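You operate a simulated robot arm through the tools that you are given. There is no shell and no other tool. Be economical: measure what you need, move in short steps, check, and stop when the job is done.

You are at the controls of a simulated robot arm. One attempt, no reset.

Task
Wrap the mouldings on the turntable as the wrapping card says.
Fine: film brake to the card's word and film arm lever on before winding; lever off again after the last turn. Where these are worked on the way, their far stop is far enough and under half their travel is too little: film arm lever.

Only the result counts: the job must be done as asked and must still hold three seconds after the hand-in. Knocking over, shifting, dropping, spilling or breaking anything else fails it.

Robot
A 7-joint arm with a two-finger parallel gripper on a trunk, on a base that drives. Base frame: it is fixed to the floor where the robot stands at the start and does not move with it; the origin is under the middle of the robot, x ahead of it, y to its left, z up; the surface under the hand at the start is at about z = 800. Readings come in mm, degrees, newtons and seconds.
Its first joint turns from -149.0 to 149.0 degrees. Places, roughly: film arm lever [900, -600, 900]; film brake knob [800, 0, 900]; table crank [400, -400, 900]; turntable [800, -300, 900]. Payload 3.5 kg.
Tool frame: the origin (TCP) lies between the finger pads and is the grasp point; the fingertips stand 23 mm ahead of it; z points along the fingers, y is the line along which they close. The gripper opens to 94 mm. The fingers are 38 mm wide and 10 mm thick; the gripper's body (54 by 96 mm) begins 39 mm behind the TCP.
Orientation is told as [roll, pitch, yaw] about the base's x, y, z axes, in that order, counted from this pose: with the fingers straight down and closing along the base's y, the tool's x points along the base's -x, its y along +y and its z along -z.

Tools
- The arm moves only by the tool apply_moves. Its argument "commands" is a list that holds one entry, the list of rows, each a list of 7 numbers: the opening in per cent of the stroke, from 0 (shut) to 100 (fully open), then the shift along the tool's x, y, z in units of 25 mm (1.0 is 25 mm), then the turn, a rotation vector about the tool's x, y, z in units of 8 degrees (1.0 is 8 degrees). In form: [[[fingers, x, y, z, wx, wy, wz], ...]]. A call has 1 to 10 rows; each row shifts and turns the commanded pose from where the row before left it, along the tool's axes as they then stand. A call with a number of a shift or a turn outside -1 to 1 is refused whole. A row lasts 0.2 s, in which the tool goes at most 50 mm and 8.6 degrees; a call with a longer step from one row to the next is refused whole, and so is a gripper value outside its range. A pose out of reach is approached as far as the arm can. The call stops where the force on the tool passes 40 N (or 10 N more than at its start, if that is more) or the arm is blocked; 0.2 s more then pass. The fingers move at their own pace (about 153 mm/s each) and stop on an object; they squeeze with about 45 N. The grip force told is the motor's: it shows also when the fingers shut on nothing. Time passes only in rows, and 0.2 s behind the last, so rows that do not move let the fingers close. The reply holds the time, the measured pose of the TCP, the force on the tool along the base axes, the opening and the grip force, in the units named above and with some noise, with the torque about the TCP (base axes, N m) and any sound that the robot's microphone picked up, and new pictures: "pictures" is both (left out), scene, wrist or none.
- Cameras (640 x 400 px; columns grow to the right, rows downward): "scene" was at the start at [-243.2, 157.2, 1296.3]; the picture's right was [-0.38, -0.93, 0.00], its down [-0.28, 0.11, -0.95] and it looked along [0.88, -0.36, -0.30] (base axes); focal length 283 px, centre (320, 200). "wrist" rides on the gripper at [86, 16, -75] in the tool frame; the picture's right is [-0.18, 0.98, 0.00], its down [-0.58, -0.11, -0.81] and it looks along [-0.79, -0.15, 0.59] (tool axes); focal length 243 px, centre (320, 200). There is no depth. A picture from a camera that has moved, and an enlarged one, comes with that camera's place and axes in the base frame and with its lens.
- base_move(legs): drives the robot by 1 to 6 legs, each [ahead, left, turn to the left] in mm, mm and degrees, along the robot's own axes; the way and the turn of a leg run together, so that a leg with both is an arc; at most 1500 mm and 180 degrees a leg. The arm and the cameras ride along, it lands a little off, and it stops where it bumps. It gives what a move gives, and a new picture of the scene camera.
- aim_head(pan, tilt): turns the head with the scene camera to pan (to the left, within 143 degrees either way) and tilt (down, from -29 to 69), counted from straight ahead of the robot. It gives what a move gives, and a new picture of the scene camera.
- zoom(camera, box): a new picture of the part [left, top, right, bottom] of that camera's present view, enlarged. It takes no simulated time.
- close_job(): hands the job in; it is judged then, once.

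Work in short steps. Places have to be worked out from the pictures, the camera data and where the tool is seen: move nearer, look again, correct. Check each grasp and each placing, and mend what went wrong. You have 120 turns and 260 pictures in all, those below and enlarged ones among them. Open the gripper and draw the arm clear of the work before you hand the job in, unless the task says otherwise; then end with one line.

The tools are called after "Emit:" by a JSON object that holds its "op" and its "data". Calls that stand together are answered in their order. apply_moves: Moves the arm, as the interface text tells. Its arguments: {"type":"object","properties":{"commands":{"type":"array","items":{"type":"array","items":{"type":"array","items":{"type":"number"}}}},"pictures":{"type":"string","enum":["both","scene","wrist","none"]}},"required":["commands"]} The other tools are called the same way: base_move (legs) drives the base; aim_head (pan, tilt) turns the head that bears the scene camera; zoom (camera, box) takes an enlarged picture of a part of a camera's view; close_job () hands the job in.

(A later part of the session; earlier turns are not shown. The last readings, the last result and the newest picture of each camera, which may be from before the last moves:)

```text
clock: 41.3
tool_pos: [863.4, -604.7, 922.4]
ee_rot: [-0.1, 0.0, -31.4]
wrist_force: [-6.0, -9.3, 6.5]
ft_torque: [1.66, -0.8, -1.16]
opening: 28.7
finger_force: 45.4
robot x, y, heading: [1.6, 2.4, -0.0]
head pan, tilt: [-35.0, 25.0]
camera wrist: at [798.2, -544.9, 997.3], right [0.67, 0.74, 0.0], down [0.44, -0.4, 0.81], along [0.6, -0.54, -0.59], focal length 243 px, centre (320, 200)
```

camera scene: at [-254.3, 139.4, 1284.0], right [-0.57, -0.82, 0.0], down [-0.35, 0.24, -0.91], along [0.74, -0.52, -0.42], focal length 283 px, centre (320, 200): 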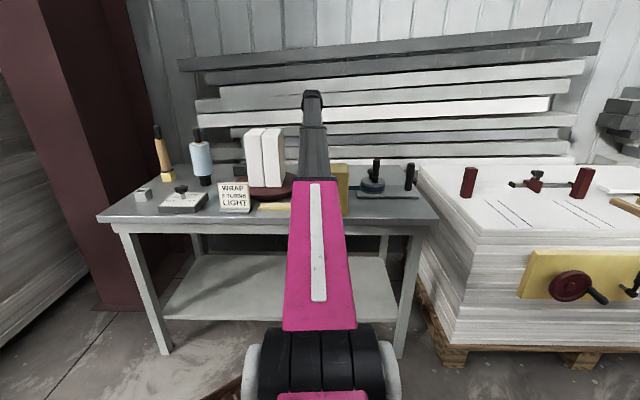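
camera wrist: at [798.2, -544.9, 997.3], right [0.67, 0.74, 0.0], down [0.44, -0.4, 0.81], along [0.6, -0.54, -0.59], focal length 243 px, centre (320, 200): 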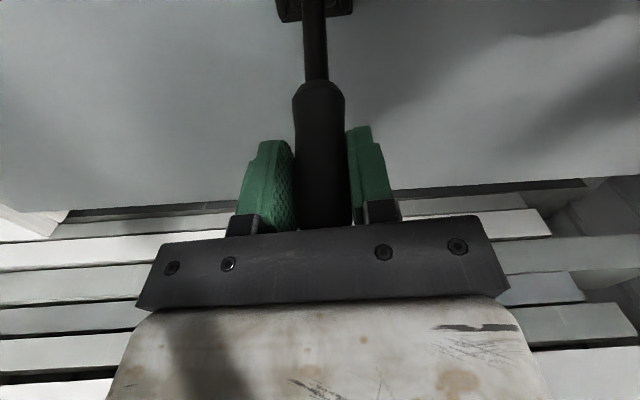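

Gripped. I pull toward the robot along the arc about the pivot.

Emit:
{"op": "apply_moves", "data": {"commands": [[[0, 0.41, 0, -0.2, 0, 0, 0], [0, 0.41, 0, -0.18, 0, 0, 0], [0, 0.42, 0, -0.12, 0, 0, 0], [0, 0.42, 0, -0.1, 0, 0, 0], [0, 0.43, 0, -0.05, 0, 0, 0], [0, 0.43, 0, -0.03, 0, 0, 0]]], "pictures": "wrist"}}

```text
clock: 42.8
tool_pos: [813.7, -568.6, 937.0]
ee_rot: [0.2, 0.0, -30.8]
wrist_force: [2.8, 4.8, -0.3]
ft_torque: [-0.7, 0.56, -0.07]
opening: 27.1
finger_force: 45.3
robot x, y, heading: [1.4, 2.5, 0.1]
head pan, tilt: [-35.0, 25.0]
stopped in row 6: the force on the tool passed its limit at 42 N (the readings are from after the stop); the commanded pose is now the measured one
camera wrist: at [748.1, -510.9, 1011.9], right [0.66, 0.75, 0.0], down [0.44, -0.39, 0.81], along [0.61, -0.53, -0.59], focal length 243 px, centre (320, 200)
```

wrist: 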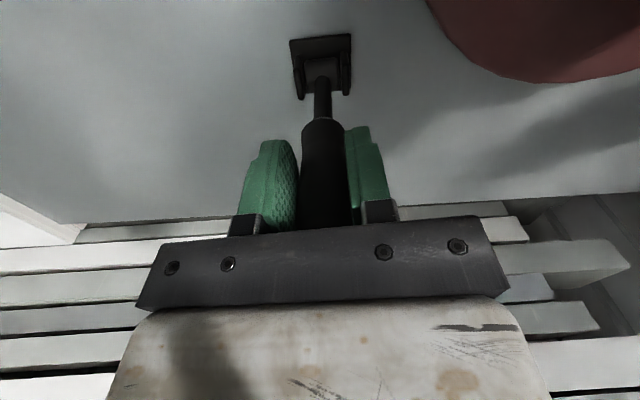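

It stands about upright; the force trip may be a stop or just arc mismatch. I try a bit further.

Emit:
{"op": "apply_moves", "data": {"commands": [[[0, 0.2, 0, 0, 0, 0, 0], [0, 0.35, 0, 0.02, 0, 0, 0], [0, 0.4, 0, 0.06, 0, 0, 0], [0, 0.4, 0, 0.08, 0, 0, 0], [0, 0.4, 0, 0.1, 0, 0, 0]]], "pictures": "wrist"}}

```text
clock: 43.9
tool_pos: [782.8, -546.1, 932.8]
ee_rot: [0.5, -0.2, -30.8]
wrist_force: [1.1, 3.7, 2.9]
ft_torque: [-0.93, 0.7, -0.01]
opening: 27.6
finger_force: 44.7
robot x, y, heading: [0.5, -3.4, 0.6]
head pan, tilt: [-35.0, 25.0]
stopped in row 5: the force on the tool passed its limit at 41 N (the readings are from after the stop); the commanded pose is now the measured one
camera wrist: at [716.6, -489.3, 1007.2], right [0.66, 0.75, 0.01], down [0.44, -0.4, 0.81], along [0.61, -0.53, -0.59], focal length 243 px, centre (320, 200)
```

wrist: 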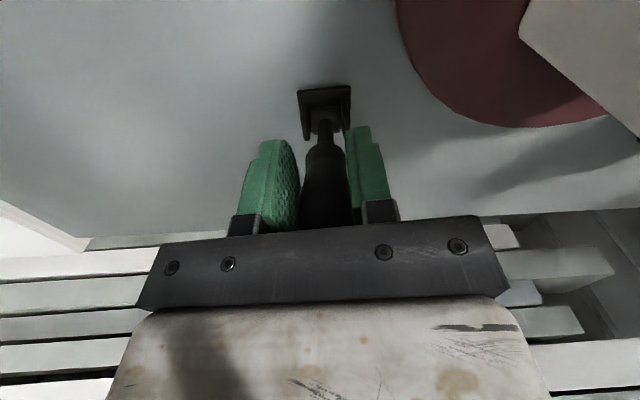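

Still swinging toward the robot; continue with a steeper descent to feel for the stop.

Emit:
{"op": "apply_moves", "data": {"commands": [[[0, 0.2, 0, 0.06, 0, 0, 0], [0, 0.35, 0, 0.12, 0, 0, 0], [0, 0.38, 0, 0.16, 0, 0, 0], [0, 0.36, 0, 0.2, 0, 0, 0], [0, 0.35, 0, 0.22, 0, 0, 0]]], "pictures": "wrist"}}

```text
clock: 45.1
tool_pos: [752.2, -524.6, 916.1]
ee_rot: [0.7, -0.2, -30.5]
wrist_force: [3.3, 2.0, 9.3]
ft_torque: [-0.04, 0.74, -0.08]
opening: 27.0
finger_force: 45.0
robot x, y, heading: [-0.4, -0.8, 0.2]
head pan, tilt: [-35.0, 25.0]
stopped in row 5: the force on the tool passed its limit at 47 N (the readings are from after the stop); the commanded pose is now the measured one
camera wrist: at [686.1, -467.7, 990.5], right [0.66, 0.75, 0.01], down [0.44, -0.4, 0.81], along [0.61, -0.53, -0.59], focal length 243 px, centre (320, 200)
```

wrist: 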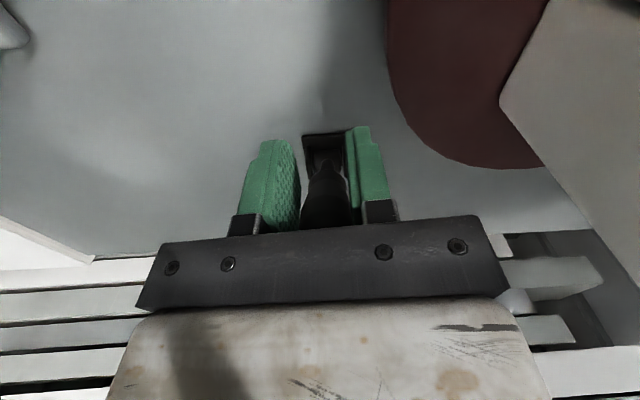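

Now leaning about 38° toward the robot. One more short pull along the arc to find the stop.

Emit:
{"op": "apply_moves", "data": {"commands": [[[0, 0.2, 0, 0.15, 0, 0, 0], [0, 0.25, 0, 0.2, 0, 0, 0], [0, 0.25, 0, 0.22, 0, 0, 0], [0, 0.25, 0, 0.23, 0, 0, 0]]], "pictures": "wrist"}}

```text
clock: 45.5
tool_pos: [753.4, -524.1, 915.8]
ee_rot: [0.6, -0.9, -30.6]
wrist_force: [1.9, -0.2, 11.1]
ft_torque: [0.15, 0.77, -0.25]
opening: 27.1
finger_force: 45.3
robot x, y, heading: [3.3, -0.9, 0.3]
head pan, tilt: [-35.0, 25.0]
stopped in row 2: the force on the tool passed its limit at 48 N (the readings are from after the stop); the commanded pose is now the measured one
camera wrist: at [685.6, -467.3, 989.3], right [0.66, 0.75, 0.02], down [0.43, -0.39, 0.81], along [0.62, -0.53, -0.58], focal length 243 px, centre (320, 200)
```

wrist: 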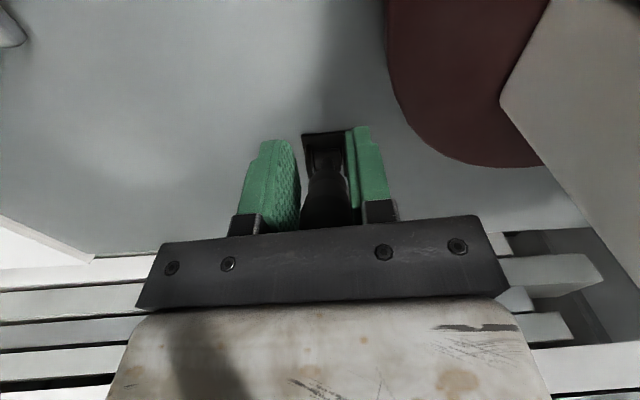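

That's the far stop. Release and rise.

Emit:
{"op": "apply_moves", "data": {"commands": [[[60, 0, 0, 0, 0, 0, 0], [60, 0, 0, 0, 0, 0, 0], [60, 0, 0, -0.4, 0, 0, 0], [60, 0, 0, -0.8, 0, 0, 0], [60, 0, 0, -0.8, 0, 0, 0], [60, 0, 0, -0.6, 0, 0, 0], [60, 0, 0, -0.2, 0, 0, 0]]], "pictures": "both"}}

```text
clock: 47.1
tool_pos: [751.5, -524.3, 982.9]
ee_rot: [0.7, -0.9, -30.6]
wrist_force: [0.4, 0.3, -0.1]
ft_torque: [0.01, 0.01, -0.03]
opening: 56.5
finger_force: 0.1
robot x, y, heading: [1.9, 1.2, 0.3]
head pan, tilt: [-35.0, 25.0]
camera scene: at [-253.8, 139.8, 1284.0], right [-0.57, -0.82, 0.0], down [-0.35, 0.24, -0.91], along [0.74, -0.52, -0.42], focal length 283 px, centre (320, 200)
camera wrist: at [682.9, -467.4, 1058.1], right [0.66, 0.75, 0.02], down [0.43, -0.39, 0.81], along [0.62, -0.53, -0.58], focal length 243 px, centre (320, 200)
```

scene: 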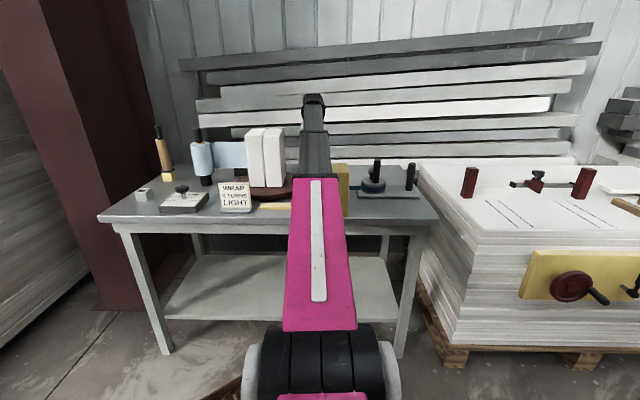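
wrist: 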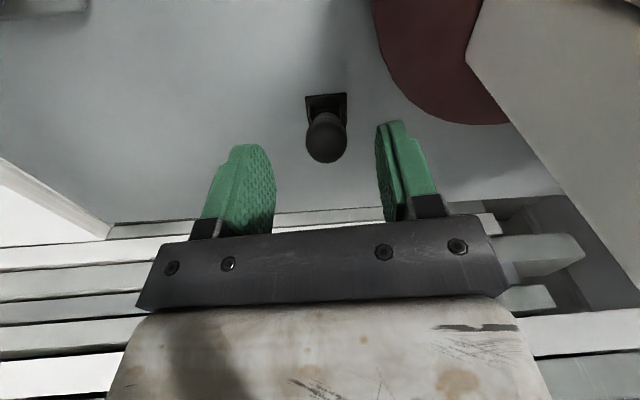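

The film now runs from roll to moulds: the arm is on. For the crank I want more reach room, so I'll back the base off; first shift the hand right (clear of the yellow box) and look behind.

Emit:
{"op": "apply_moves", "data": {"commands": [[[60, 0, -0.4, 0, -0.09, 0.1, 0], [60, 0, -0.8, 0, 0, 0, 0], [60, 0, -1, 0, 0, 0, 0], [60, 0, -1, 0, 0, 0, 0], [60, 0, -1, 0, 0, 0, 0], [60, 0, -1, 0, 0, 0, 0], [60, 0, -1, 0, 0, 0, 0], [60, 0, -0.7, 0, 0, 0, 0], [60, 0, -0.3, 0, 0, 0, 0]]], "pictures": "none"}}

Emit:
{"op": "aim_head", "data": {"pan": 143, "tilt": 30}}

```text
clock: 49.1
tool_pos: [658.3, -680.9, 979.2]
ee_rot: [1.6, -0.1, -30.5]
wrist_force: [-0.6, -0.5, 0.6]
ft_torque: [0.01, -0.02, 0.0]
opening: 56.4
finger_force: 0.1
robot x, y, heading: [1.5, 1.7, -0.0]
head pan, tilt: [-35.0, 25.0]
```

```text
clock: 51.8
tool_pos: [658.7, -680.9, 978.6]
ee_rot: [1.6, -0.1, -30.6]
wrist_force: [-0.4, 0.0, -0.7]
ft_torque: [-0.02, -0.01, -0.02]
opening: 56.3
finger_force: 0.1
robot x, y, heading: [-1.1, 1.7, 0.1]
head pan, tilt: [143.0, 30.0]
camera scene: at [-401.7, 246.7, 1276.1], right [0.6, 0.8, 0.0], down [0.4, -0.3, -0.87], along [-0.69, 0.52, -0.5], focal length 283 px, centre (320, 200)
```

scene: 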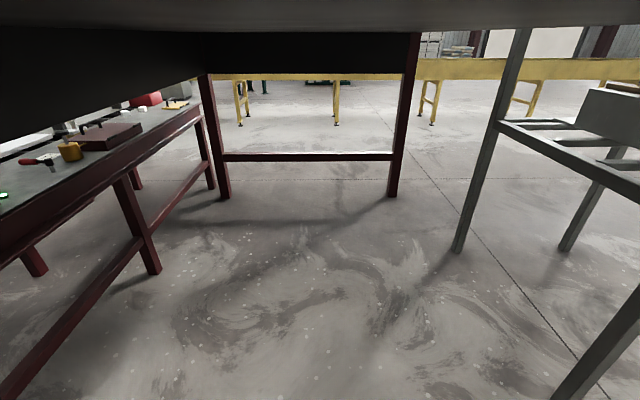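

The floor behind is clear for over a metre. Back off 280 mm square to the table.

Emit:
{"op": "base_move", "data": {"legs": [[-240, 145, 0]]}}

Emit:
{"op": "aim_head", "data": {"pan": -33, "tilt": 25}}

```text
clock: 53.1
tool_pos: [556.7, -614.5, 972.6]
ee_rot: [1.4, 0.3, -30.5]
wrist_force: [0.1, 0.9, 0.9]
ft_torque: [0.03, 0.02, -0.01]
opening: 56.4
finger_force: 0.1
robot x, y, heading: [-102.6, 68.9, 0.1]
head pan, tilt: [143.0, 30.0]
stopped in leg 1: the robot was blocked; the commanded pose is now the measured one
camera scene: at [-500.3, 310.9, 1276.3], right [0.59, 0.81, 0.0], down [0.42, -0.31, -0.85], along [-0.69, 0.5, -0.52], focal length 283 px, centre (320, 200)
```

scene: 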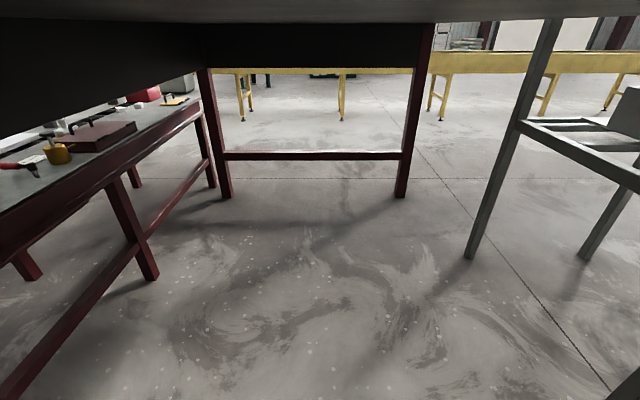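

```text
clock: 55.8
tool_pos: [556.4, -615.1, 971.0]
ee_rot: [1.4, 0.4, -30.5]
wrist_force: [0.0, -0.1, 0.4]
ft_torque: [0.03, 0.03, 0.0]
opening: 56.4
finger_force: 0.0
robot x, y, heading: [-110.3, 65.5, 0.1]
head pan, tilt: [-33.0, 25.0]
camera scene: at [-500.9, 310.3, 1277.0], right [0.59, 0.81, 0.0], down [0.42, -0.31, -0.85], along [-0.69, 0.5, -0.52], focal length 283 px, centre (320, 200)
```

scene: 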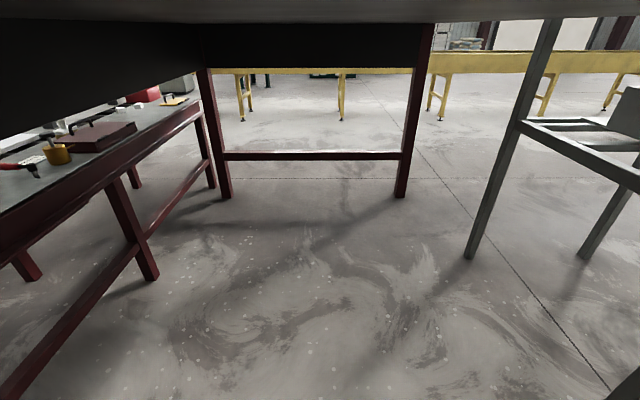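

The head met an overhang behind and is stuck. I drive forward a little to free it.

Emit:
{"op": "base_move", "data": {"legs": [[43, -26, 0]]}}

Emit:
{"op": "aim_head", "data": {"pan": -33, "tilt": 25}}

```text
clock: 56.7
tool_pos: [591.2, -636.8, 979.4]
ee_rot: [1.6, -0.2, -30.5]
wrist_force: [-0.8, 0.7, 0.3]
ft_torque: [0.05, -0.03, -0.02]
opening: 56.4
finger_force: 0.0
robot x, y, heading: [-64.3, 42.2, 0.1]
head pan, tilt: [-33.0, 25.0]
camera scene: at [-319.3, 185.3, 1284.0], right [-0.54, -0.84, 0.0], down [-0.36, 0.23, -0.91], along [0.76, -0.49, -0.42], focal length 283 px, centre (320, 200)
```

scene: 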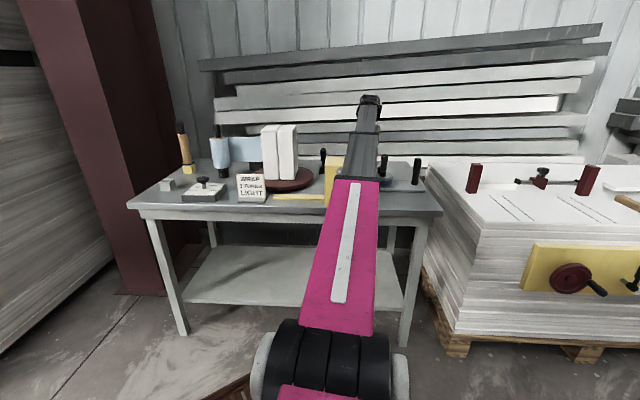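

```text
clock: 57.3
tool_pos: [591.4, -636.7, 977.7]
ee_rot: [1.5, 0.0, -30.5]
wrist_force: [1.0, 0.3, 0.2]
ft_torque: [0.0, -0.02, 0.0]
opening: 56.5
finger_force: 0.1
robot x, y, heading: [-64.5, 42.5, 0.0]
head pan, tilt: [-33.0, 25.0]
camera scene: at [-319.4, 185.1, 1284.0], right [-0.54, -0.84, 0.0], down [-0.36, 0.23, -0.91], along [0.76, -0.49, -0.42], focal length 283 px, centre (320, 200)
```

scene: 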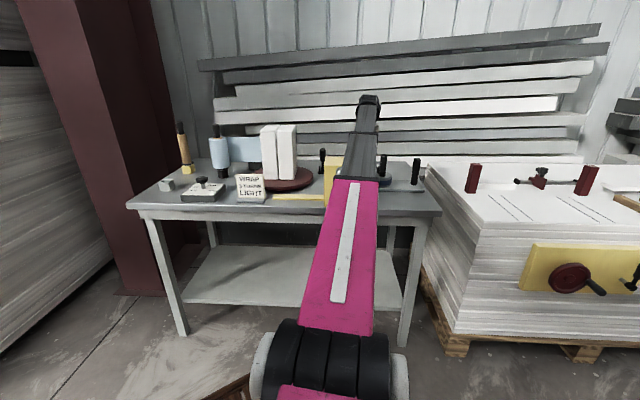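

Freed. With the head facing forward there is room; I back another ~150 mm.

Emit:
{"op": "base_move", "data": {"legs": [[-128, 78, 0]]}}

```text
clock: 58.8
tool_pos: [477.4, -598.0, 979.7]
ee_rot: [1.5, -0.1, -32.8]
wrist_force: [0.3, -0.6, 0.0]
ft_torque: [-0.01, 0.0, 0.04]
opening: 56.3
finger_force: 0.0
robot x, y, heading: [-156.7, 105.5, -2.1]
head pan, tilt: [-33.0, 25.0]
stopped in leg 1: the robot was blocked; the commanded pose is now the measured one
camera scene: at [-400.4, 258.6, 1284.0], right [-0.58, -0.82, 0.0], down [-0.35, 0.24, -0.91], along [0.74, -0.52, -0.42], focal length 283 px, centre (320, 200)
```

scene: 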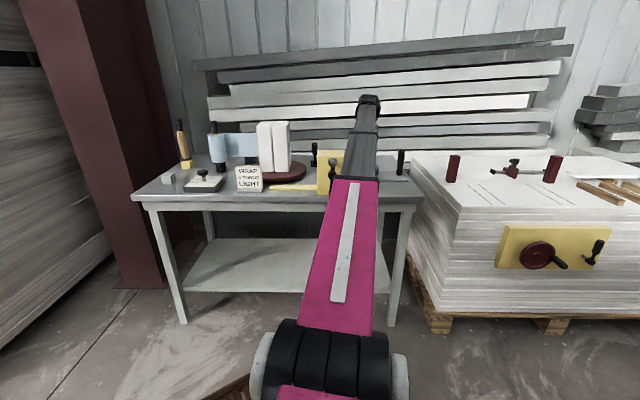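

Bumped something solid behind; step off it 12 mm. Then retract the hand toward the robot on the right side of the crank and look.

Emit:
{"op": "base_move", "data": {"legs": [[11, -6, 0]]}}

Emit:
{"op": "apply_moves", "data": {"commands": [[[60, 0.4, 0, 0, 0.1, 0, 0], [60, 0.9, 0, 0, 0.1, 0, 0], [60, 1, 0, 0, 0, 0, 0], [60, 1, 0, 0, 0, 0, 0], [60, 1, 0, 0, 0, 0, 0], [60, 1, 0, 0, 0, 0, 0], [60, 1, 0, 0, 0, 0, 0], [60, 1, 0, 0, 0, 0, 0], [60, 0.9, 0, 0, 0, 0, 0], [60, 0.4, 0, 0, 0, 0, 0]]], "pictures": "both"}}

```text
clock: 59.5
tool_pos: [487.0, -603.9, 979.7]
ee_rot: [1.5, -0.2, -32.8]
wrist_force: [0.1, 0.1, 0.0]
ft_torque: [-0.01, -0.03, -0.01]
opening: 56.2
finger_force: 0.1
robot x, y, heading: [-141.8, 98.9, -2.2]
head pan, tilt: [-33.0, 25.0]
camera scene: at [-390.0, 252.2, 1284.0], right [-0.58, -0.82, 0.0], down [-0.35, 0.24, -0.91], along [0.74, -0.52, -0.42], focal length 283 px, centre (320, 200)
```

scene: 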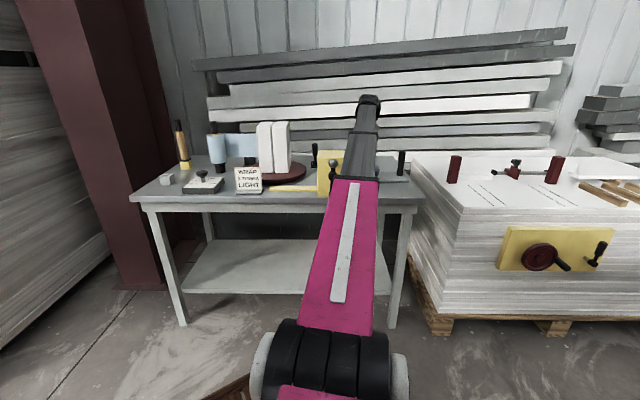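

```text
clock: 61.8
tool_pos: [308.0, -488.6, 979.8]
ee_rot: [-0.2, -0.1, -32.7]
wrist_force: [-0.7, -0.5, -0.2]
ft_torque: [-0.03, -0.01, -0.01]
opening: 56.6
finger_force: 0.0
robot x, y, heading: [-142.3, 103.1, -2.0]
head pan, tilt: [-33.0, 25.0]
camera scene: at [-390.0, 252.2, 1284.0], right [-0.58, -0.82, 0.0], down [-0.35, 0.24, -0.91], along [0.74, -0.52, -0.42], focal length 283 px, centre (320, 200)
camera wrist: at [244.0, -427.8, 1054.8], right [0.69, 0.73, 0.0], down [0.43, -0.4, 0.81], along [0.59, -0.56, -0.59], focal length 243 px, centre (320, 200)
```

scene: 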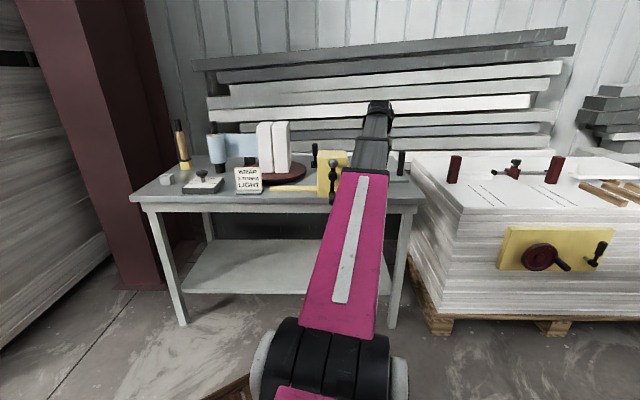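
wrist: 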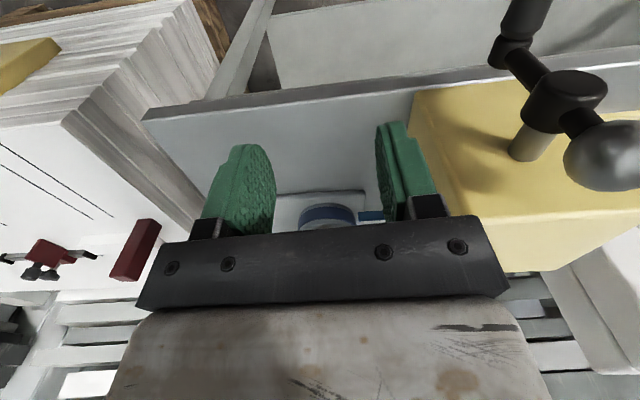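

Good oblique view of the crank. I zoom both cameras on it to triangulate hub and handle.

Emit:
{"op": "zoom", "data": {"camera": "wrist", "box": [440, 0, 640, 200]}}

Emit:
{"op": "zoom", "data": {"camera": "scene", "box": [295, 135, 375, 215]}}

```text
2.00 times, centred on (540, 100) of wrist
camera zoom: at [244.0, -427.8, 1054.8], right [0.69, 0.73, 0.0], down [0.43, -0.4, 0.81], along [0.59, -0.56, -0.59], focal length 485 px, centre (-120, 400)
```

zoom: 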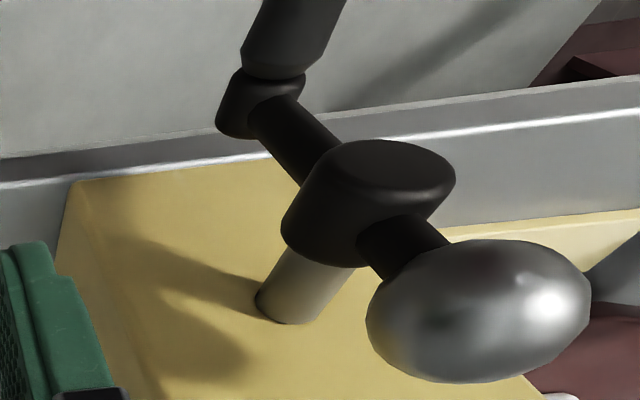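

```text
5.00 times, centred on (335, 175) of scene
camera zoom: at [-390.0, 252.2, 1284.0], right [-0.58, -0.82, 0.0], down [-0.35, 0.24, -0.91], along [0.74, -0.52, -0.42], focal length 1416 px, centre (245, 325)
```

zoom: 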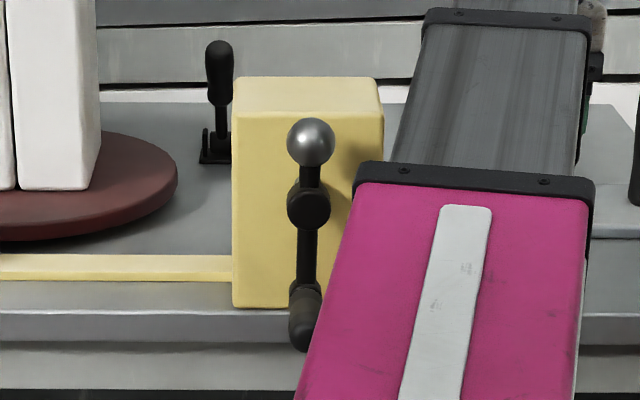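

Triangulated: hub (410,-369,912), crank radius ≈76 with the handle at the bottom (z≈836), handle running from n≈481 to 540 toward me. I retreat, shift left in front of it, lowering a bit.

Emit:
{"op": "apply_moves", "data": {"commands": [[[60, 0.4, 0, 0.3, 0, 0, -0.2], [60, 0.8, 0, 0.4, 0, 0, 0], [60, 0.8, 0.3, 0.4, 0, 0, 0], [60, 0.6, 0.7, 0.4, 0, 0, 0], [60, 0.3, 0.9, 0.3, 0, 0, 0], [60, 0, 1, 0, 0, 0, 0], [60, 0, 1, 0, 0, 0, 0], [60, 0, 1, 0, 0, 0, 0], [60, 0, 0.9, 0, 0, 0, 0], [60, 0, 0.4, 0, 0, 0, 0]]], "pictures": "wrist"}}

```text
clock: 64.0
tool_pos: [327.0, -317.2, 935.8]
ee_rot: [-0.2, -0.2, -31.2]
wrist_force: [0.9, -0.8, 0.1]
ft_torque: [-0.04, 0.0, 0.01]
opening: 56.3
finger_force: 0.1
robot x, y, heading: [-139.0, 100.4, -2.2]
head pan, tilt: [-33.0, 25.0]
camera wrist: at [261.8, -258.6, 1010.7], right [0.67, 0.74, 0.0], down [0.44, -0.39, 0.81], along [0.6, -0.54, -0.59], focal length 243 px, centre (320, 200)
```

wrist: 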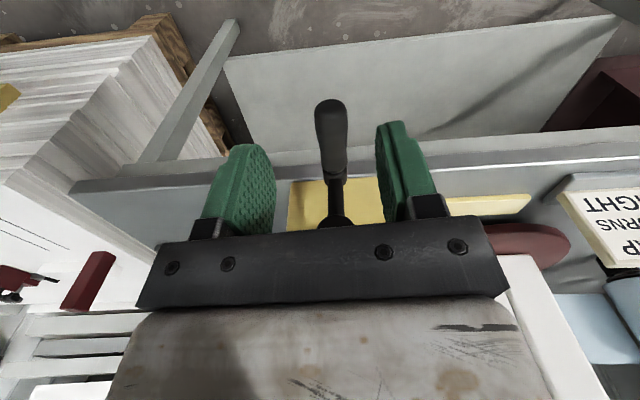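

The handle lies centred between the fingers. Now tilt the tool 24° forward and descend to its height.

Emit:
{"op": "apply_moves", "data": {"commands": [[[60, 0, 0, 0, 0, -0.6, 0], [60, 0, 0, 0, 0, -1, 0], [60, 0, 0, 0, 0, -1, 0], [60, 0.1, 0, 0.3, 0, -0.4, 0], [60, 0.3, 0, 0.65, 0, 0, 0], [60, 0.34, 0, 0.75, 0, 0, 0], [60, 0.34, 0, 0.75, 0, 0, 0], [60, 0.3, 0, 0.65, 0, 0, 0], [60, 0.2, 0, 0.45, 0, 0, 0]]], "pictures": "both"}}

```text
clock: 66.0
tool_pos: [323.4, -317.1, 837.2]
ee_rot: [-0.3, -24.2, -31.1]
wrist_force: [-0.1, 0.9, 0.2]
ft_torque: [0.02, 0.02, -0.01]
opening: 56.8
finger_force: 0.0
robot x, y, heading: [-140.4, 103.5, -2.2]
head pan, tilt: [-33.0, 25.0]
camera scene: at [-390.0, 252.2, 1284.0], right [-0.58, -0.82, 0.0], down [-0.35, 0.24, -0.91], along [0.74, -0.52, -0.42], focal length 283 px, centre (320, 200)
camera wrist: at [238.2, -246.9, 870.1], right [0.65, 0.75, 0.07], down [0.12, -0.19, 0.97], along [0.75, -0.63, -0.21], focal length 243 px, centre (320, 200)
```

scene: 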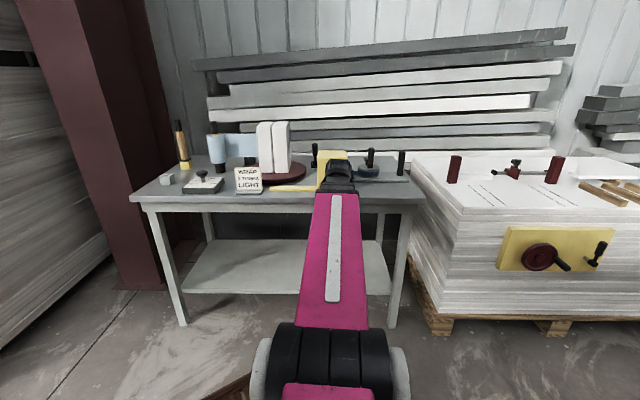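
wrist: 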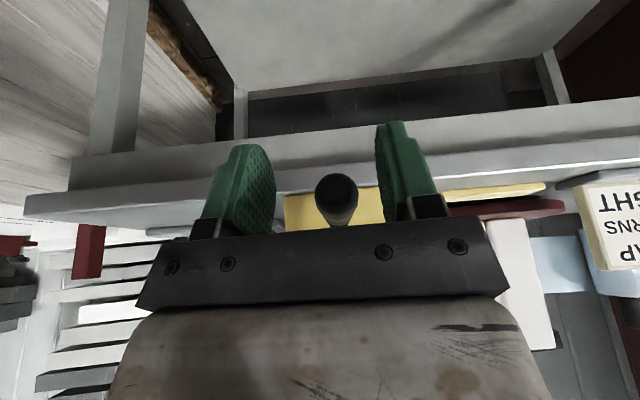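

Handle end at about (355,-331,840), aligned. Advance 58 mm along its axis and close.

Emit:
{"op": "apply_moves", "data": {"commands": [[[60, -0.3, 0.05, 0.13, 0, 0, 0], [60, -0.5, 0.05, 0.22, 0, 0, 0], [60, -0.6, 0, 0.27, 0, 0, 0], [60, -0.5, 0, 0.22, 0, 0, 0], [60, -0.22, 0, 0.1, 0, 0, 0], [0, 0, 0, 0, 0, 0, 0], [0, 0, 0, 0, 0, 0, 0], [0, 0, 0, 0, 0, 0, 0]]], "pictures": "both"}}

```text
clock: 67.8
tool_pos: [374.9, -346.1, 836.6]
ee_rot: [-0.2, -24.1, -31.2]
wrist_force: [1.3, -1.2, -3.1]
ft_torque: [0.07, 0.1, -2.36]
opening: 29.4
finger_force: 44.8
robot x, y, heading: [-142.4, 98.1, -2.1]
head pan, tilt: [-33.0, 25.0]
camera scene: at [-389.9, 252.2, 1284.0], right [-0.58, -0.82, 0.0], down [-0.35, 0.24, -0.91], along [0.74, -0.52, -0.42], focal length 283 px, centre (320, 200)
camera wrist: at [289.9, -275.9, 869.8], right [0.65, 0.75, 0.07], down [0.12, -0.19, 0.97], along [0.75, -0.63, -0.22], focal length 243 px, centre (320, 200)
```

scene: 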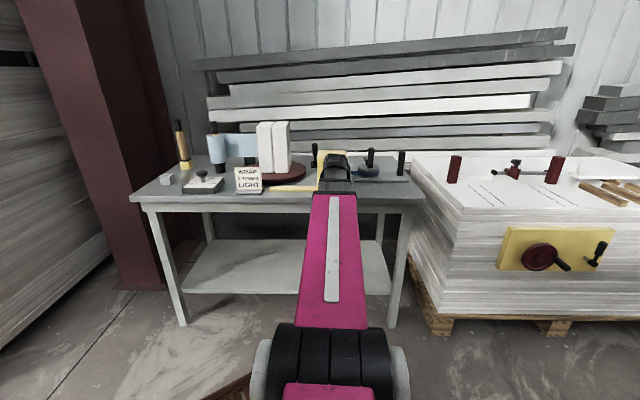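
wrist: 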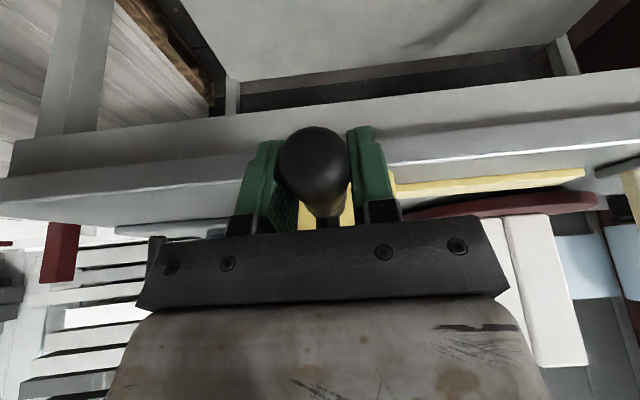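

Gripped. Before winding, I check how the film runs to the moulds, to choose the direction.

Emit:
{"op": "zoom", "data": {"camera": "scene", "box": [190, 110, 330, 200]}}

```text
4.44 times, centred on (260, 155) of scene
camera zoom: at [-389.9, 252.2, 1284.0], right [-0.58, -0.82, 0.0], down [-0.35, 0.24, -0.91], along [0.74, -0.52, -0.42], focal length 1259 px, centre (587, 400)
```

zoom: 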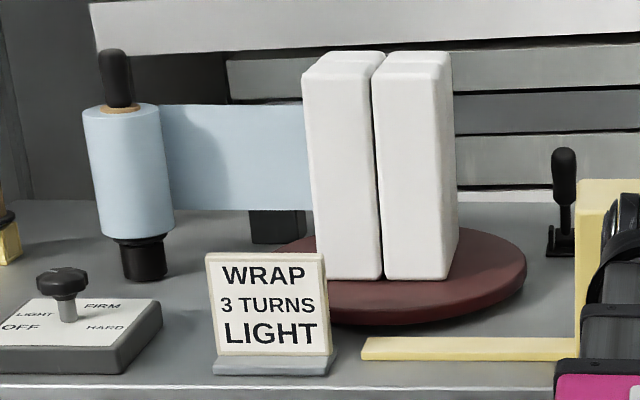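

I turn the crank a first quarter (bottom → left), along an arc of 76 mm radius, and watch the turntable.

Emit:
{"op": "apply_moves", "data": {"commands": [[[0, -0.042, 0.787, -0.095, 0, 0, 0], [0, -0.124, 0.733, -0.278, 0, 0, 0], [0, -0.197, 0.63, -0.441, 0, 0, 0], [0, -0.256, 0.483, -0.576, 0, 0, 0], [0, -0.298, 0.304, -0.67, 0, 0, 0], [0, -0.32, 0.104, -0.719, 0, 0, 0]]], "pictures": "scene"}}

```text
clock: 69.0
tool_pos: [413.4, -285.5, 890.8]
ee_rot: [-0.6, -24.7, -31.3]
wrist_force: [0.5, -2.1, 0.6]
ft_torque: [-0.28, -0.39, -2.11]
opening: 29.0
finger_force: 45.0
robot x, y, heading: [-142.0, 99.2, -2.2]
head pan, tilt: [-33.0, 25.0]
stopped in row 6: the force on the tool passed its limit at 42 N (the readings are from after the stop); the commanded pose is now the measured one
camera scene: at [-390.0, 251.9, 1284.0], right [-0.58, -0.82, 0.0], down [-0.35, 0.24, -0.91], along [0.74, -0.52, -0.42], focal length 283 px, centre (320, 200)
```

scene: 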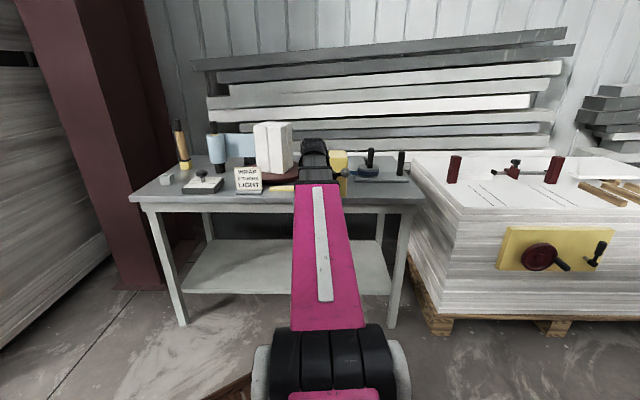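

Works: the moulds turned. Zoom to see direction and ratio.

Emit:
{"op": "zoom", "data": {"camera": "scene", "box": [190, 110, 330, 200]}}

```text
4.44 times, centred on (260, 155) of scene
camera zoom: at [-390.0, 251.9, 1284.0], right [-0.58, -0.82, 0.0], down [-0.35, 0.24, -0.91], along [0.74, -0.52, -0.42], focal length 1259 px, centre (587, 400)
```

zoom: 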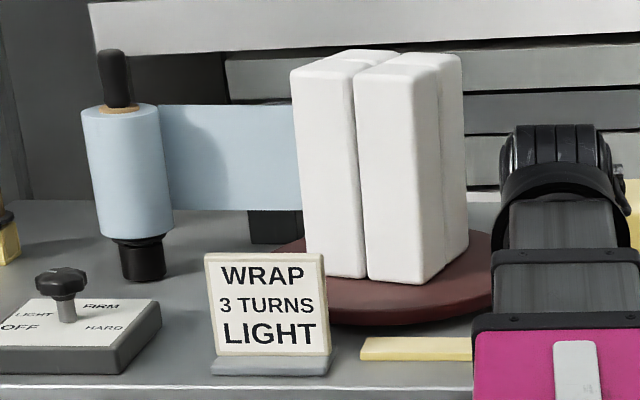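

Turntable turned clockwise by maybe a third of the crank angle, winding film along. Continue over the top in 12° rows.

Emit:
{"op": "apply_moves", "data": {"commands": [[[0, -0.255, 0.12, -0.565, 0, 0.06, 0], [0, -0.26, -0.011, -0.575, 0, 0, 0], [0, -0.253, -0.142, -0.56, 0, 0, 0], [0, -0.236, -0.267, -0.521, 0, 0, 0], [0, -0.208, -0.38, -0.459, 0, 0, 0], [0, -0.171, -0.477, -0.377, 0, 0, 0], [0, -0.126, -0.552, -0.279, 0, 0, 0], [0, -0.076, -0.604, -0.169, 0, 0, 0], [0, -0.023, -0.629, -0.05, 0, 0, 0]]], "pictures": "scene"}}

Emit:
{"op": "zoom", "data": {"camera": "scene", "box": [190, 110, 330, 200]}}

```text
clock: 71.0
tool_pos: [372.6, -344.2, 989.4]
ee_rot: [-0.6, -23.8, -31.2]
wrist_force: [-26.4, 19.7, -1.9]
ft_torque: [0.07, 0.09, -1.97]
opening: 28.3
finger_force: 45.1
robot x, y, heading: [-143.3, 101.5, -2.4]
head pan, tilt: [-33.0, 25.0]
camera scene: at [-390.7, 252.7, 1283.8], right [-0.58, -0.82, 0.0], down [-0.34, 0.24, -0.91], along [0.74, -0.52, -0.42], focal length 283 px, centre (320, 200)
```

scene: 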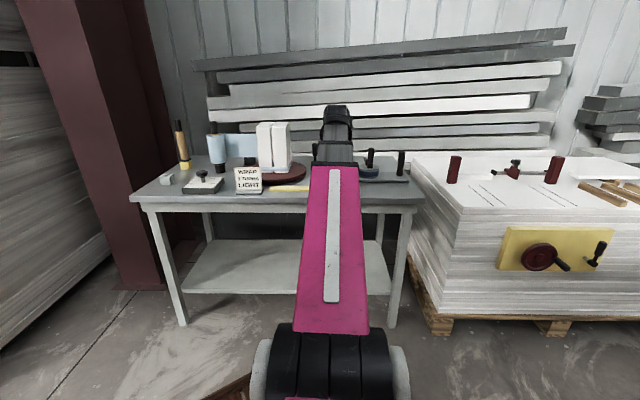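

```text
4.44 times, centred on (260, 155) of scene
camera zoom: at [-390.7, 252.7, 1283.8], right [-0.58, -0.82, 0.0], down [-0.34, 0.24, -0.91], along [0.74, -0.52, -0.42], focal length 1259 px, centre (587, 400)
```

zoom: 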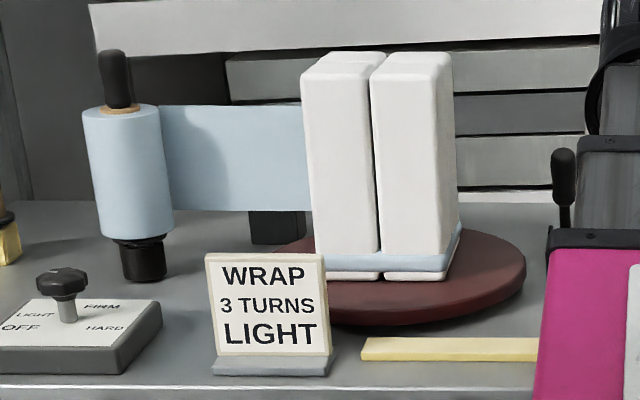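

The moulds look nearly symmetric again and a film band shows at the bottom. The ratio is ambiguous because of the blocks' symmetry, so I take a small 24° step and look again.

Emit:
{"op": "apply_moves", "data": {"commands": [[[0, 0.031, -0.627, 0.07, 0, 0, 0], [0, 0.084, -0.597, 0.187, 0, 0, 0]]], "pictures": "none"}}

Emit:
{"op": "zoom", "data": {"camera": "scene", "box": [190, 110, 330, 200]}}

```text
clock: 71.6
tool_pos: [356.3, -372.7, 982.7]
ee_rot: [-0.6, -23.7, -31.0]
wrist_force: [-24.7, 20.5, -3.5]
ft_torque: [0.16, 0.25, -2.01]
opening: 28.1
finger_force: 45.2
robot x, y, heading: [-142.2, 99.6, -2.4]
head pan, tilt: [-33.0, 25.0]
```

```text
4.44 times, centred on (260, 155) of scene
camera zoom: at [-390.6, 252.4, 1283.8], right [-0.58, -0.82, 0.0], down [-0.34, 0.24, -0.91], along [0.74, -0.52, -0.42], focal length 1259 px, centre (587, 400)
```

zoom: 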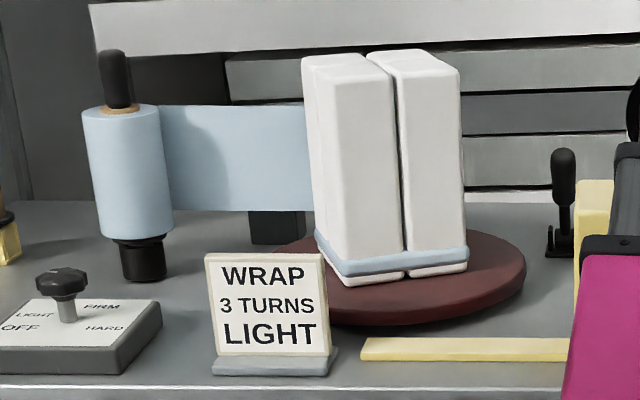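

The bundle looks 2×2, and it turned counter-clockwise about as much as the crank (1:1, half turn laid film on front and right). Continue, relieving the 32 N axial push a little.

Emit:
{"op": "apply_moves", "data": {"commands": [[[0, 0.242, -0.541, 0.248, 0, 0, 0], [0, 0.175, -0.462, 0.393, 0, 0, 0], [0, 0.21, -0.362, 0.473, 0, 0, 0], [0, 0.236, -0.247, 0.531, 0, 0, 0], [0, 0.252, -0.12, 0.567, 0, 0, 0], [0, 0.257, 0.011, 0.577, 0, 0, 0], [0, 0.25, 0.142, 0.562, 0, 0, 0]]], "pictures": "none"}}

Emit:
{"op": "zoom", "data": {"camera": "scene", "box": [190, 110, 330, 200]}}

```text
clock: 73.2
tool_pos: [334.9, -405.5, 889.0]
ee_rot: [-0.4, -24.1, -31.1]
wrist_force: [-11.1, 8.3, 1.1]
ft_torque: [0.79, 1.1, -1.96]
opening: 28.4
finger_force: 45.1
robot x, y, heading: [-139.7, 100.6, -2.3]
head pan, tilt: [-33.0, 25.0]
```

```text
4.44 times, centred on (260, 155) of scene
camera zoom: at [-390.0, 252.1, 1283.9], right [-0.58, -0.82, 0.0], down [-0.35, 0.24, -0.91], along [0.74, -0.52, -0.42], focal length 1259 px, centre (587, 400)
```

zoom: 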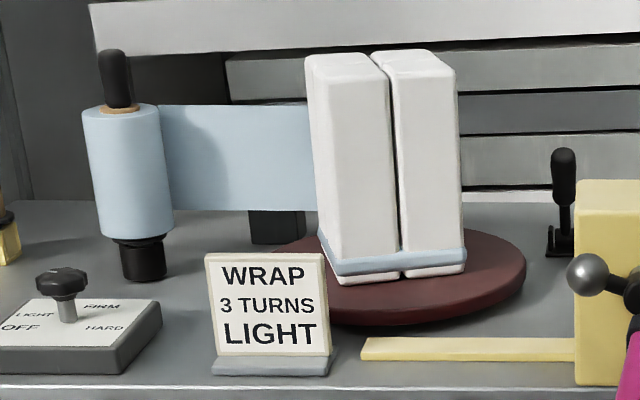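

1:1 confirmed (crank ~288°, blocks consistent). I carry on through the bottom into the second turn.

Emit:
{"op": "apply_moves", "data": {"commands": [[[0, 0.233, 0.267, 0.523, 0, 0, 0], [0, 0.205, 0.38, 0.461, 0, 0, 0], [0, 0.168, 0.477, 0.378, 0, 0, 0], [0, 0.125, 0.552, 0.28, 0, 0, 0], [0, 0.075, 0.604, 0.169, 0, 0, 0], [0, 0.022, 0.629, 0.05, 0, 0, 0], [0, -0.031, 0.627, -0.07, 0, 0, 0], [0, -0.084, 0.597, -0.188, 0, 0, 0], [0, -0.132, 0.541, -0.297, 0, 0, 0], [0, -0.175, 0.462, -0.393, 0, 0, 0]]], "pictures": "none"}}

Emit:
{"op": "zoom", "data": {"camera": "scene", "box": [190, 110, 330, 200]}}

```text
clock: 75.4
tool_pos: [400.6, -297.6, 863.1]
ee_rot: [-0.8, -24.3, -31.1]
wrist_force: [13.1, -31.3, 14.1]
ft_torque: [-0.16, -0.15, -1.96]
opening: 28.3
finger_force: 44.7
robot x, y, heading: [-143.3, 98.2, -2.2]
head pan, tilt: [-33.0, 25.0]
```

```text
4.44 times, centred on (260, 155) of scene
camera zoom: at [-390.0, 251.3, 1284.1], right [-0.58, -0.82, 0.0], down [-0.35, 0.24, -0.91], along [0.74, -0.52, -0.42], focal length 1259 px, centre (587, 400)
```

zoom: 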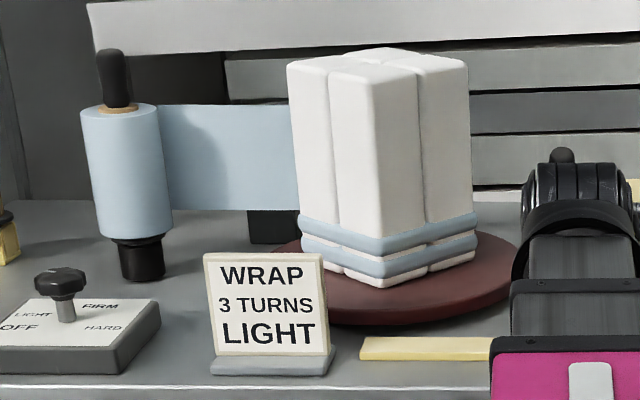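

Clearly a 2×2 bundle at ~45° after ~409°, two film bands. Continue the second turn.

Emit:
{"op": "apply_moves", "data": {"commands": [[[0, -0.283, 0.362, -0.44, 0, 0, 0], [0, -0.236, 0.247, -0.531, 0, 0, 0], [0, -0.252, 0.12, -0.567, 0, 0, 0], [0, -0.257, -0.011, -0.577, 0, 0, 0], [0, -0.25, -0.142, -0.562, 0, 0, 0], [0, -0.233, -0.267, -0.523, 0, 0, 0], [0, -0.205, -0.38, -0.461, 0, 0, 0], [0, -0.168, -0.477, -0.378, 0, 0, 0], [0, -0.125, -0.552, -0.28, 0, 0, 0], [0, -0.075, -0.604, -0.169, 0, 0, 0]]], "pictures": "none"}}

```text
clock: 77.6
tool_pos: [382.5, -330.6, 988.6]
ee_rot: [-0.5, -23.9, -31.0]
wrist_force: [-22.9, 20.3, 8.6]
ft_torque: [0.09, 0.13, -1.98]
opening: 28.4
finger_force: 44.7
robot x, y, heading: [-143.7, 100.1, -2.1]
head pan, tilt: [-33.0, 25.0]
```

At ~527° total. Continue over the top and down the right side.

Emit:
{"op": "apply_moves", "data": {"commands": [[[0, 0.05, -0.629, -0.083, 0, 0, 0], [0, 0.031, -0.627, 0.07, 0, 0, 0], [0, 0.084, -0.597, 0.188, 0, 0, 0], [0, 0.132, -0.541, 0.297, 0, 0, 0], [0, 0.175, -0.462, 0.393, 0, 0, 0], [0, 0.21, -0.362, 0.473, 0, 0, 0], [0, 0.236, -0.247, 0.531, 0, 0, 0], [0, 0.252, -0.12, 0.567, 0, 0, 0], [0, 0.257, 0.011, 0.577, 0, 0, 0], [0, 0.25, 0.142, 0.562, 0, 0, 0]]], "pictures": "none"}}

Emit:
{"op": "apply_moves", "data": {"commands": [[[0, 0.233, 0.267, 0.523, 0, 0, 0], [0, 0.205, 0.38, 0.461, 0, 0, 0], [0, 0.168, 0.477, 0.378, 0, 0, 0], [0, 0.125, 0.552, 0.28, 0, 0, 0], [0, 0.075, 0.604, 0.169, 0, 0, 0], [0, 0.022, 0.629, 0.05, 0, 0, 0]]], "pictures": "scene"}}

Emit:
{"op": "zoom", "data": {"camera": "scene", "box": [190, 110, 330, 200]}}

```text
clock: 79.8
tool_pos: [335.4, -406.0, 890.5]
ee_rot: [-0.8, -23.9, -31.1]
wrist_force: [-24.5, -10.9, -7.6]
ft_torque: [0.55, 0.91, -1.99]
opening: 28.1
finger_force: 45.0
robot x, y, heading: [-142.8, 100.7, -2.2]
head pan, tilt: [-33.0, 25.0]
```

```text
clock: 81.2
tool_pos: [372.4, -345.0, 836.5]
ee_rot: [-0.7, -24.3, -31.3]
wrist_force: [26.1, -17.5, 6.7]
ft_torque: [-0.02, -0.01, -2.01]
opening: 28.2
finger_force: 44.9
robot x, y, heading: [-142.8, 101.5, -2.2]
head pan, tilt: [-33.0, 25.0]
camera scene: at [-389.2, 251.6, 1284.2], right [-0.58, -0.82, 0.0], down [-0.35, 0.24, -0.91], along [0.74, -0.52, -0.42], focal length 283 px, centre (320, 200)
```

scene: 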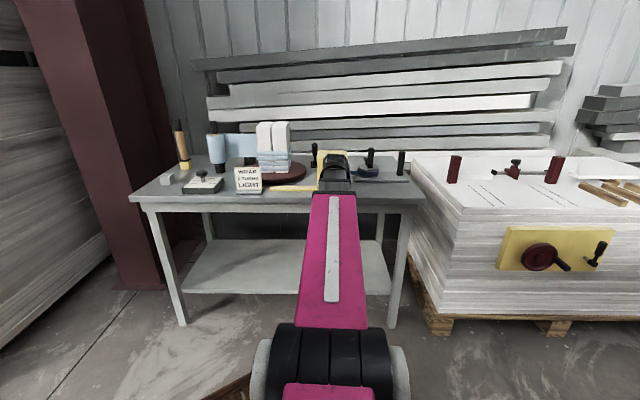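

```text
4.44 times, centred on (260, 155) of scene
camera zoom: at [-389.2, 251.6, 1284.2], right [-0.58, -0.82, 0.0], down [-0.35, 0.24, -0.91], along [0.74, -0.52, -0.42], focal length 1259 px, centre (587, 400)
```

zoom: 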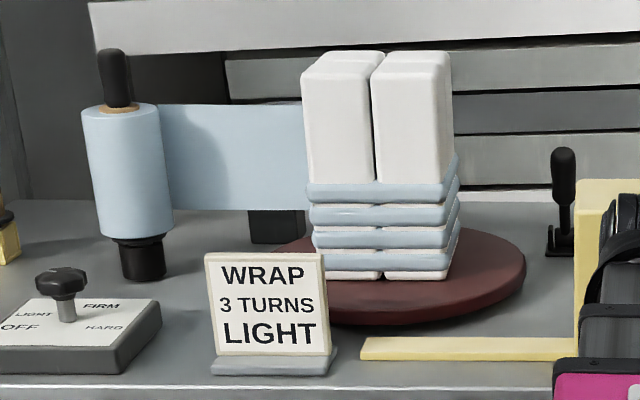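

Two turns done (4 half-turn bands, blocks square again at the bottom position). Third turn: first 120°, then the rest.

Emit:
{"op": "apply_moves", "data": {"commands": [[[0, -0.104, 0.627, -0.037, 0, 0, 0], [0, -0.084, 0.597, -0.188, 0, 0, 0], [0, -0.132, 0.541, -0.297, 0, 0, 0], [0, -0.175, 0.462, -0.393, 0, 0, 0], [0, -0.21, 0.362, -0.473, 0, 0, 0], [0, -0.236, 0.247, -0.531, 0, 0, 0], [0, -0.252, 0.12, -0.567, 0, 0, 0], [0, -0.257, -0.011, -0.577, 0, 0, 0], [0, -0.25, -0.142, -0.562, 0, 0, 0], [0, -0.233, -0.267, -0.523, 0, 0, 0]]], "pictures": "none"}}

Emit:
{"op": "apply_moves", "data": {"commands": [[[0, -0.132, -0.38, -0.494, 0, 0, 0], [0, -0.168, -0.477, -0.378, 0, 0, 0], [0, -0.125, -0.552, -0.28, 0, 0, 0], [0, -0.075, -0.604, -0.169, 0, 0, 0], [0, -0.022, -0.629, -0.05, 0, 0, 0], [0, 0.031, -0.627, 0.07, 0, 0, 0]]], "pictures": "none"}}

```text
clock: 83.4
tool_pos: [407.5, -291.2, 951.2]
ee_rot: [-0.7, -23.9, -31.1]
wrist_force: [-3.4, -21.4, -12.9]
ft_torque: [-0.51, -0.66, -1.83]
opening: 28.2
finger_force: 44.7
robot x, y, heading: [-141.7, 100.8, -2.4]
head pan, tilt: [-33.0, 25.0]
```

```text
clock: 84.8
tool_pos: [359.8, -356.5, 985.6]
ee_rot: [-0.6, -23.9, -31.2]
wrist_force: [-23.5, 16.7, 5.7]
ft_torque: [-0.26, -0.38, -1.98]
opening: 28.3
finger_force: 45.6
robot x, y, heading: [-140.6, 100.5, -2.4]
head pan, tilt: [-33.0, 25.0]
```

At ~193° of the third turn. Continue to the bottom.

Emit:
{"op": "apply_moves", "data": {"commands": [[[0, 0.084, -0.597, 0.188, 0, 0, 0], [0, 0.132, -0.541, 0.297, 0, 0, 0], [0, 0.175, -0.462, 0.393, 0, 0, 0], [0, 0.21, -0.362, 0.473, 0, 0, 0], [0, 0.236, -0.247, 0.531, 0, 0, 0], [0, 0.252, -0.12, 0.567, 0, 0, 0], [0, 0.257, 0.011, 0.577, 0, 0, 0], [0, 0.25, 0.142, 0.562, 0, 0, 0]]], "pictures": "none"}}

Emit:
{"op": "apply_moves", "data": {"commands": [[[0, 0.233, 0.267, 0.523, 0, 0, 0], [0, 0.205, 0.38, 0.461, 0, 0, 0], [0, 0.168, 0.477, 0.378, 0, 0, 0], [0, 0.125, 0.552, 0.28, 0, 0, 0], [0, 0.075, 0.604, 0.169, 0, 0, 0], [0, 0.022, 0.629, 0.05, 0, 0, 0]]], "pictures": "none"}}

Emit:
{"op": "zoom", "data": {"camera": "scene", "box": [190, 110, 330, 200]}}

```text
clock: 86.6
tool_pos: [334.2, -405.8, 888.2]
ee_rot: [-0.7, -23.8, -31.0]
wrist_force: [-29.8, 10.8, -1.8]
ft_torque: [0.22, 0.34, -1.97]
opening: 28.4
finger_force: 44.9
robot x, y, heading: [-142.7, 100.1, -2.2]
head pan, tilt: [-33.0, 25.0]
```

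```text
clock: 88.0
tool_pos: [378.3, -346.2, 838.0]
ee_rot: [-0.5, -24.3, -31.2]
wrist_force: [25.5, -15.6, -7.9]
ft_torque: [0.25, 0.41, -2.07]
opening: 28.3
finger_force: 45.3
robot x, y, heading: [-143.5, 98.9, -2.3]
head pan, tilt: [-33.0, 25.0]
```

```text
4.44 times, centred on (260, 155) of scene
camera zoom: at [-388.8, 251.3, 1284.2], right [-0.58, -0.82, 0.0], down [-0.35, 0.24, -0.91], along [0.74, -0.52, -0.42], focal length 1259 px, centre (587, 400)
```

zoom: 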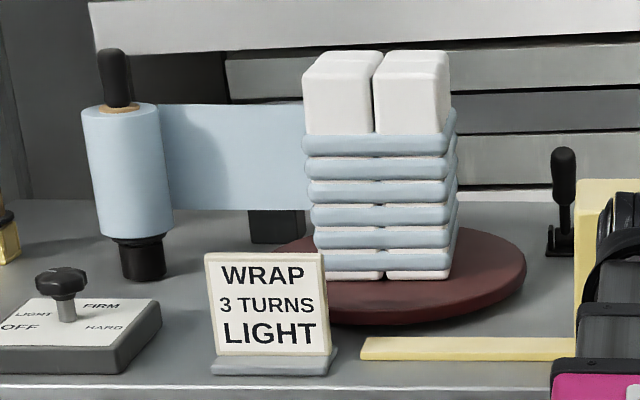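

Six half-turn bands: three turns done, crank at the bottom. Release and back out along the handle.

Emit:
{"op": "apply_moves", "data": {"commands": [[[60, 0, 0, 0, 0, 0, 0], [60, 0, 0, 0, 0, 0, 0], [60, 0.2, 0, -0.09, 0, 0, 0], [60, 0.5, 0, -0.22, 0, 0, 0], [60, 0.7, 0, -0.31, 0, 0, 0], [60, 0.7, 0, -0.31, 0, 0, 0], [60, 0.5, 0, -0.22, 0, 0, 0], [60, 0.2, 0, -0.09, 0, 0, 0]]], "pictures": "both"}}

```text
clock: 89.8
tool_pos: [309.0, -304.1, 837.0]
ee_rot: [-0.7, -24.0, -31.1]
wrist_force: [0.3, 0.0, -1.1]
ft_torque: [0.04, 0.0, -0.02]
opening: 56.3
finger_force: 0.0
robot x, y, heading: [-142.6, 100.7, -2.1]
head pan, tilt: [-33.0, 25.0]
camera scene: at [-389.9, 251.9, 1284.0], right [-0.58, -0.82, 0.0], down [-0.35, 0.24, -0.91], along [0.74, -0.52, -0.42], focal length 283 px, centre (320, 200)
camera wrist: at [223.0, -233.0, 870.9], right [0.66, 0.75, 0.07], down [0.12, -0.19, 0.97], along [0.75, -0.63, -0.22], focal length 243 px, centre (320, 200)
```

scene: 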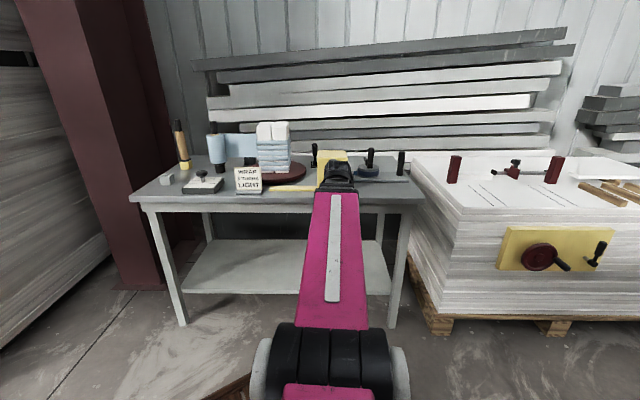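
wrist: 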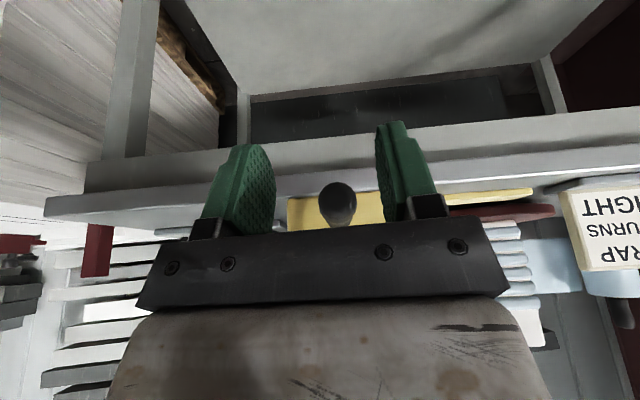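

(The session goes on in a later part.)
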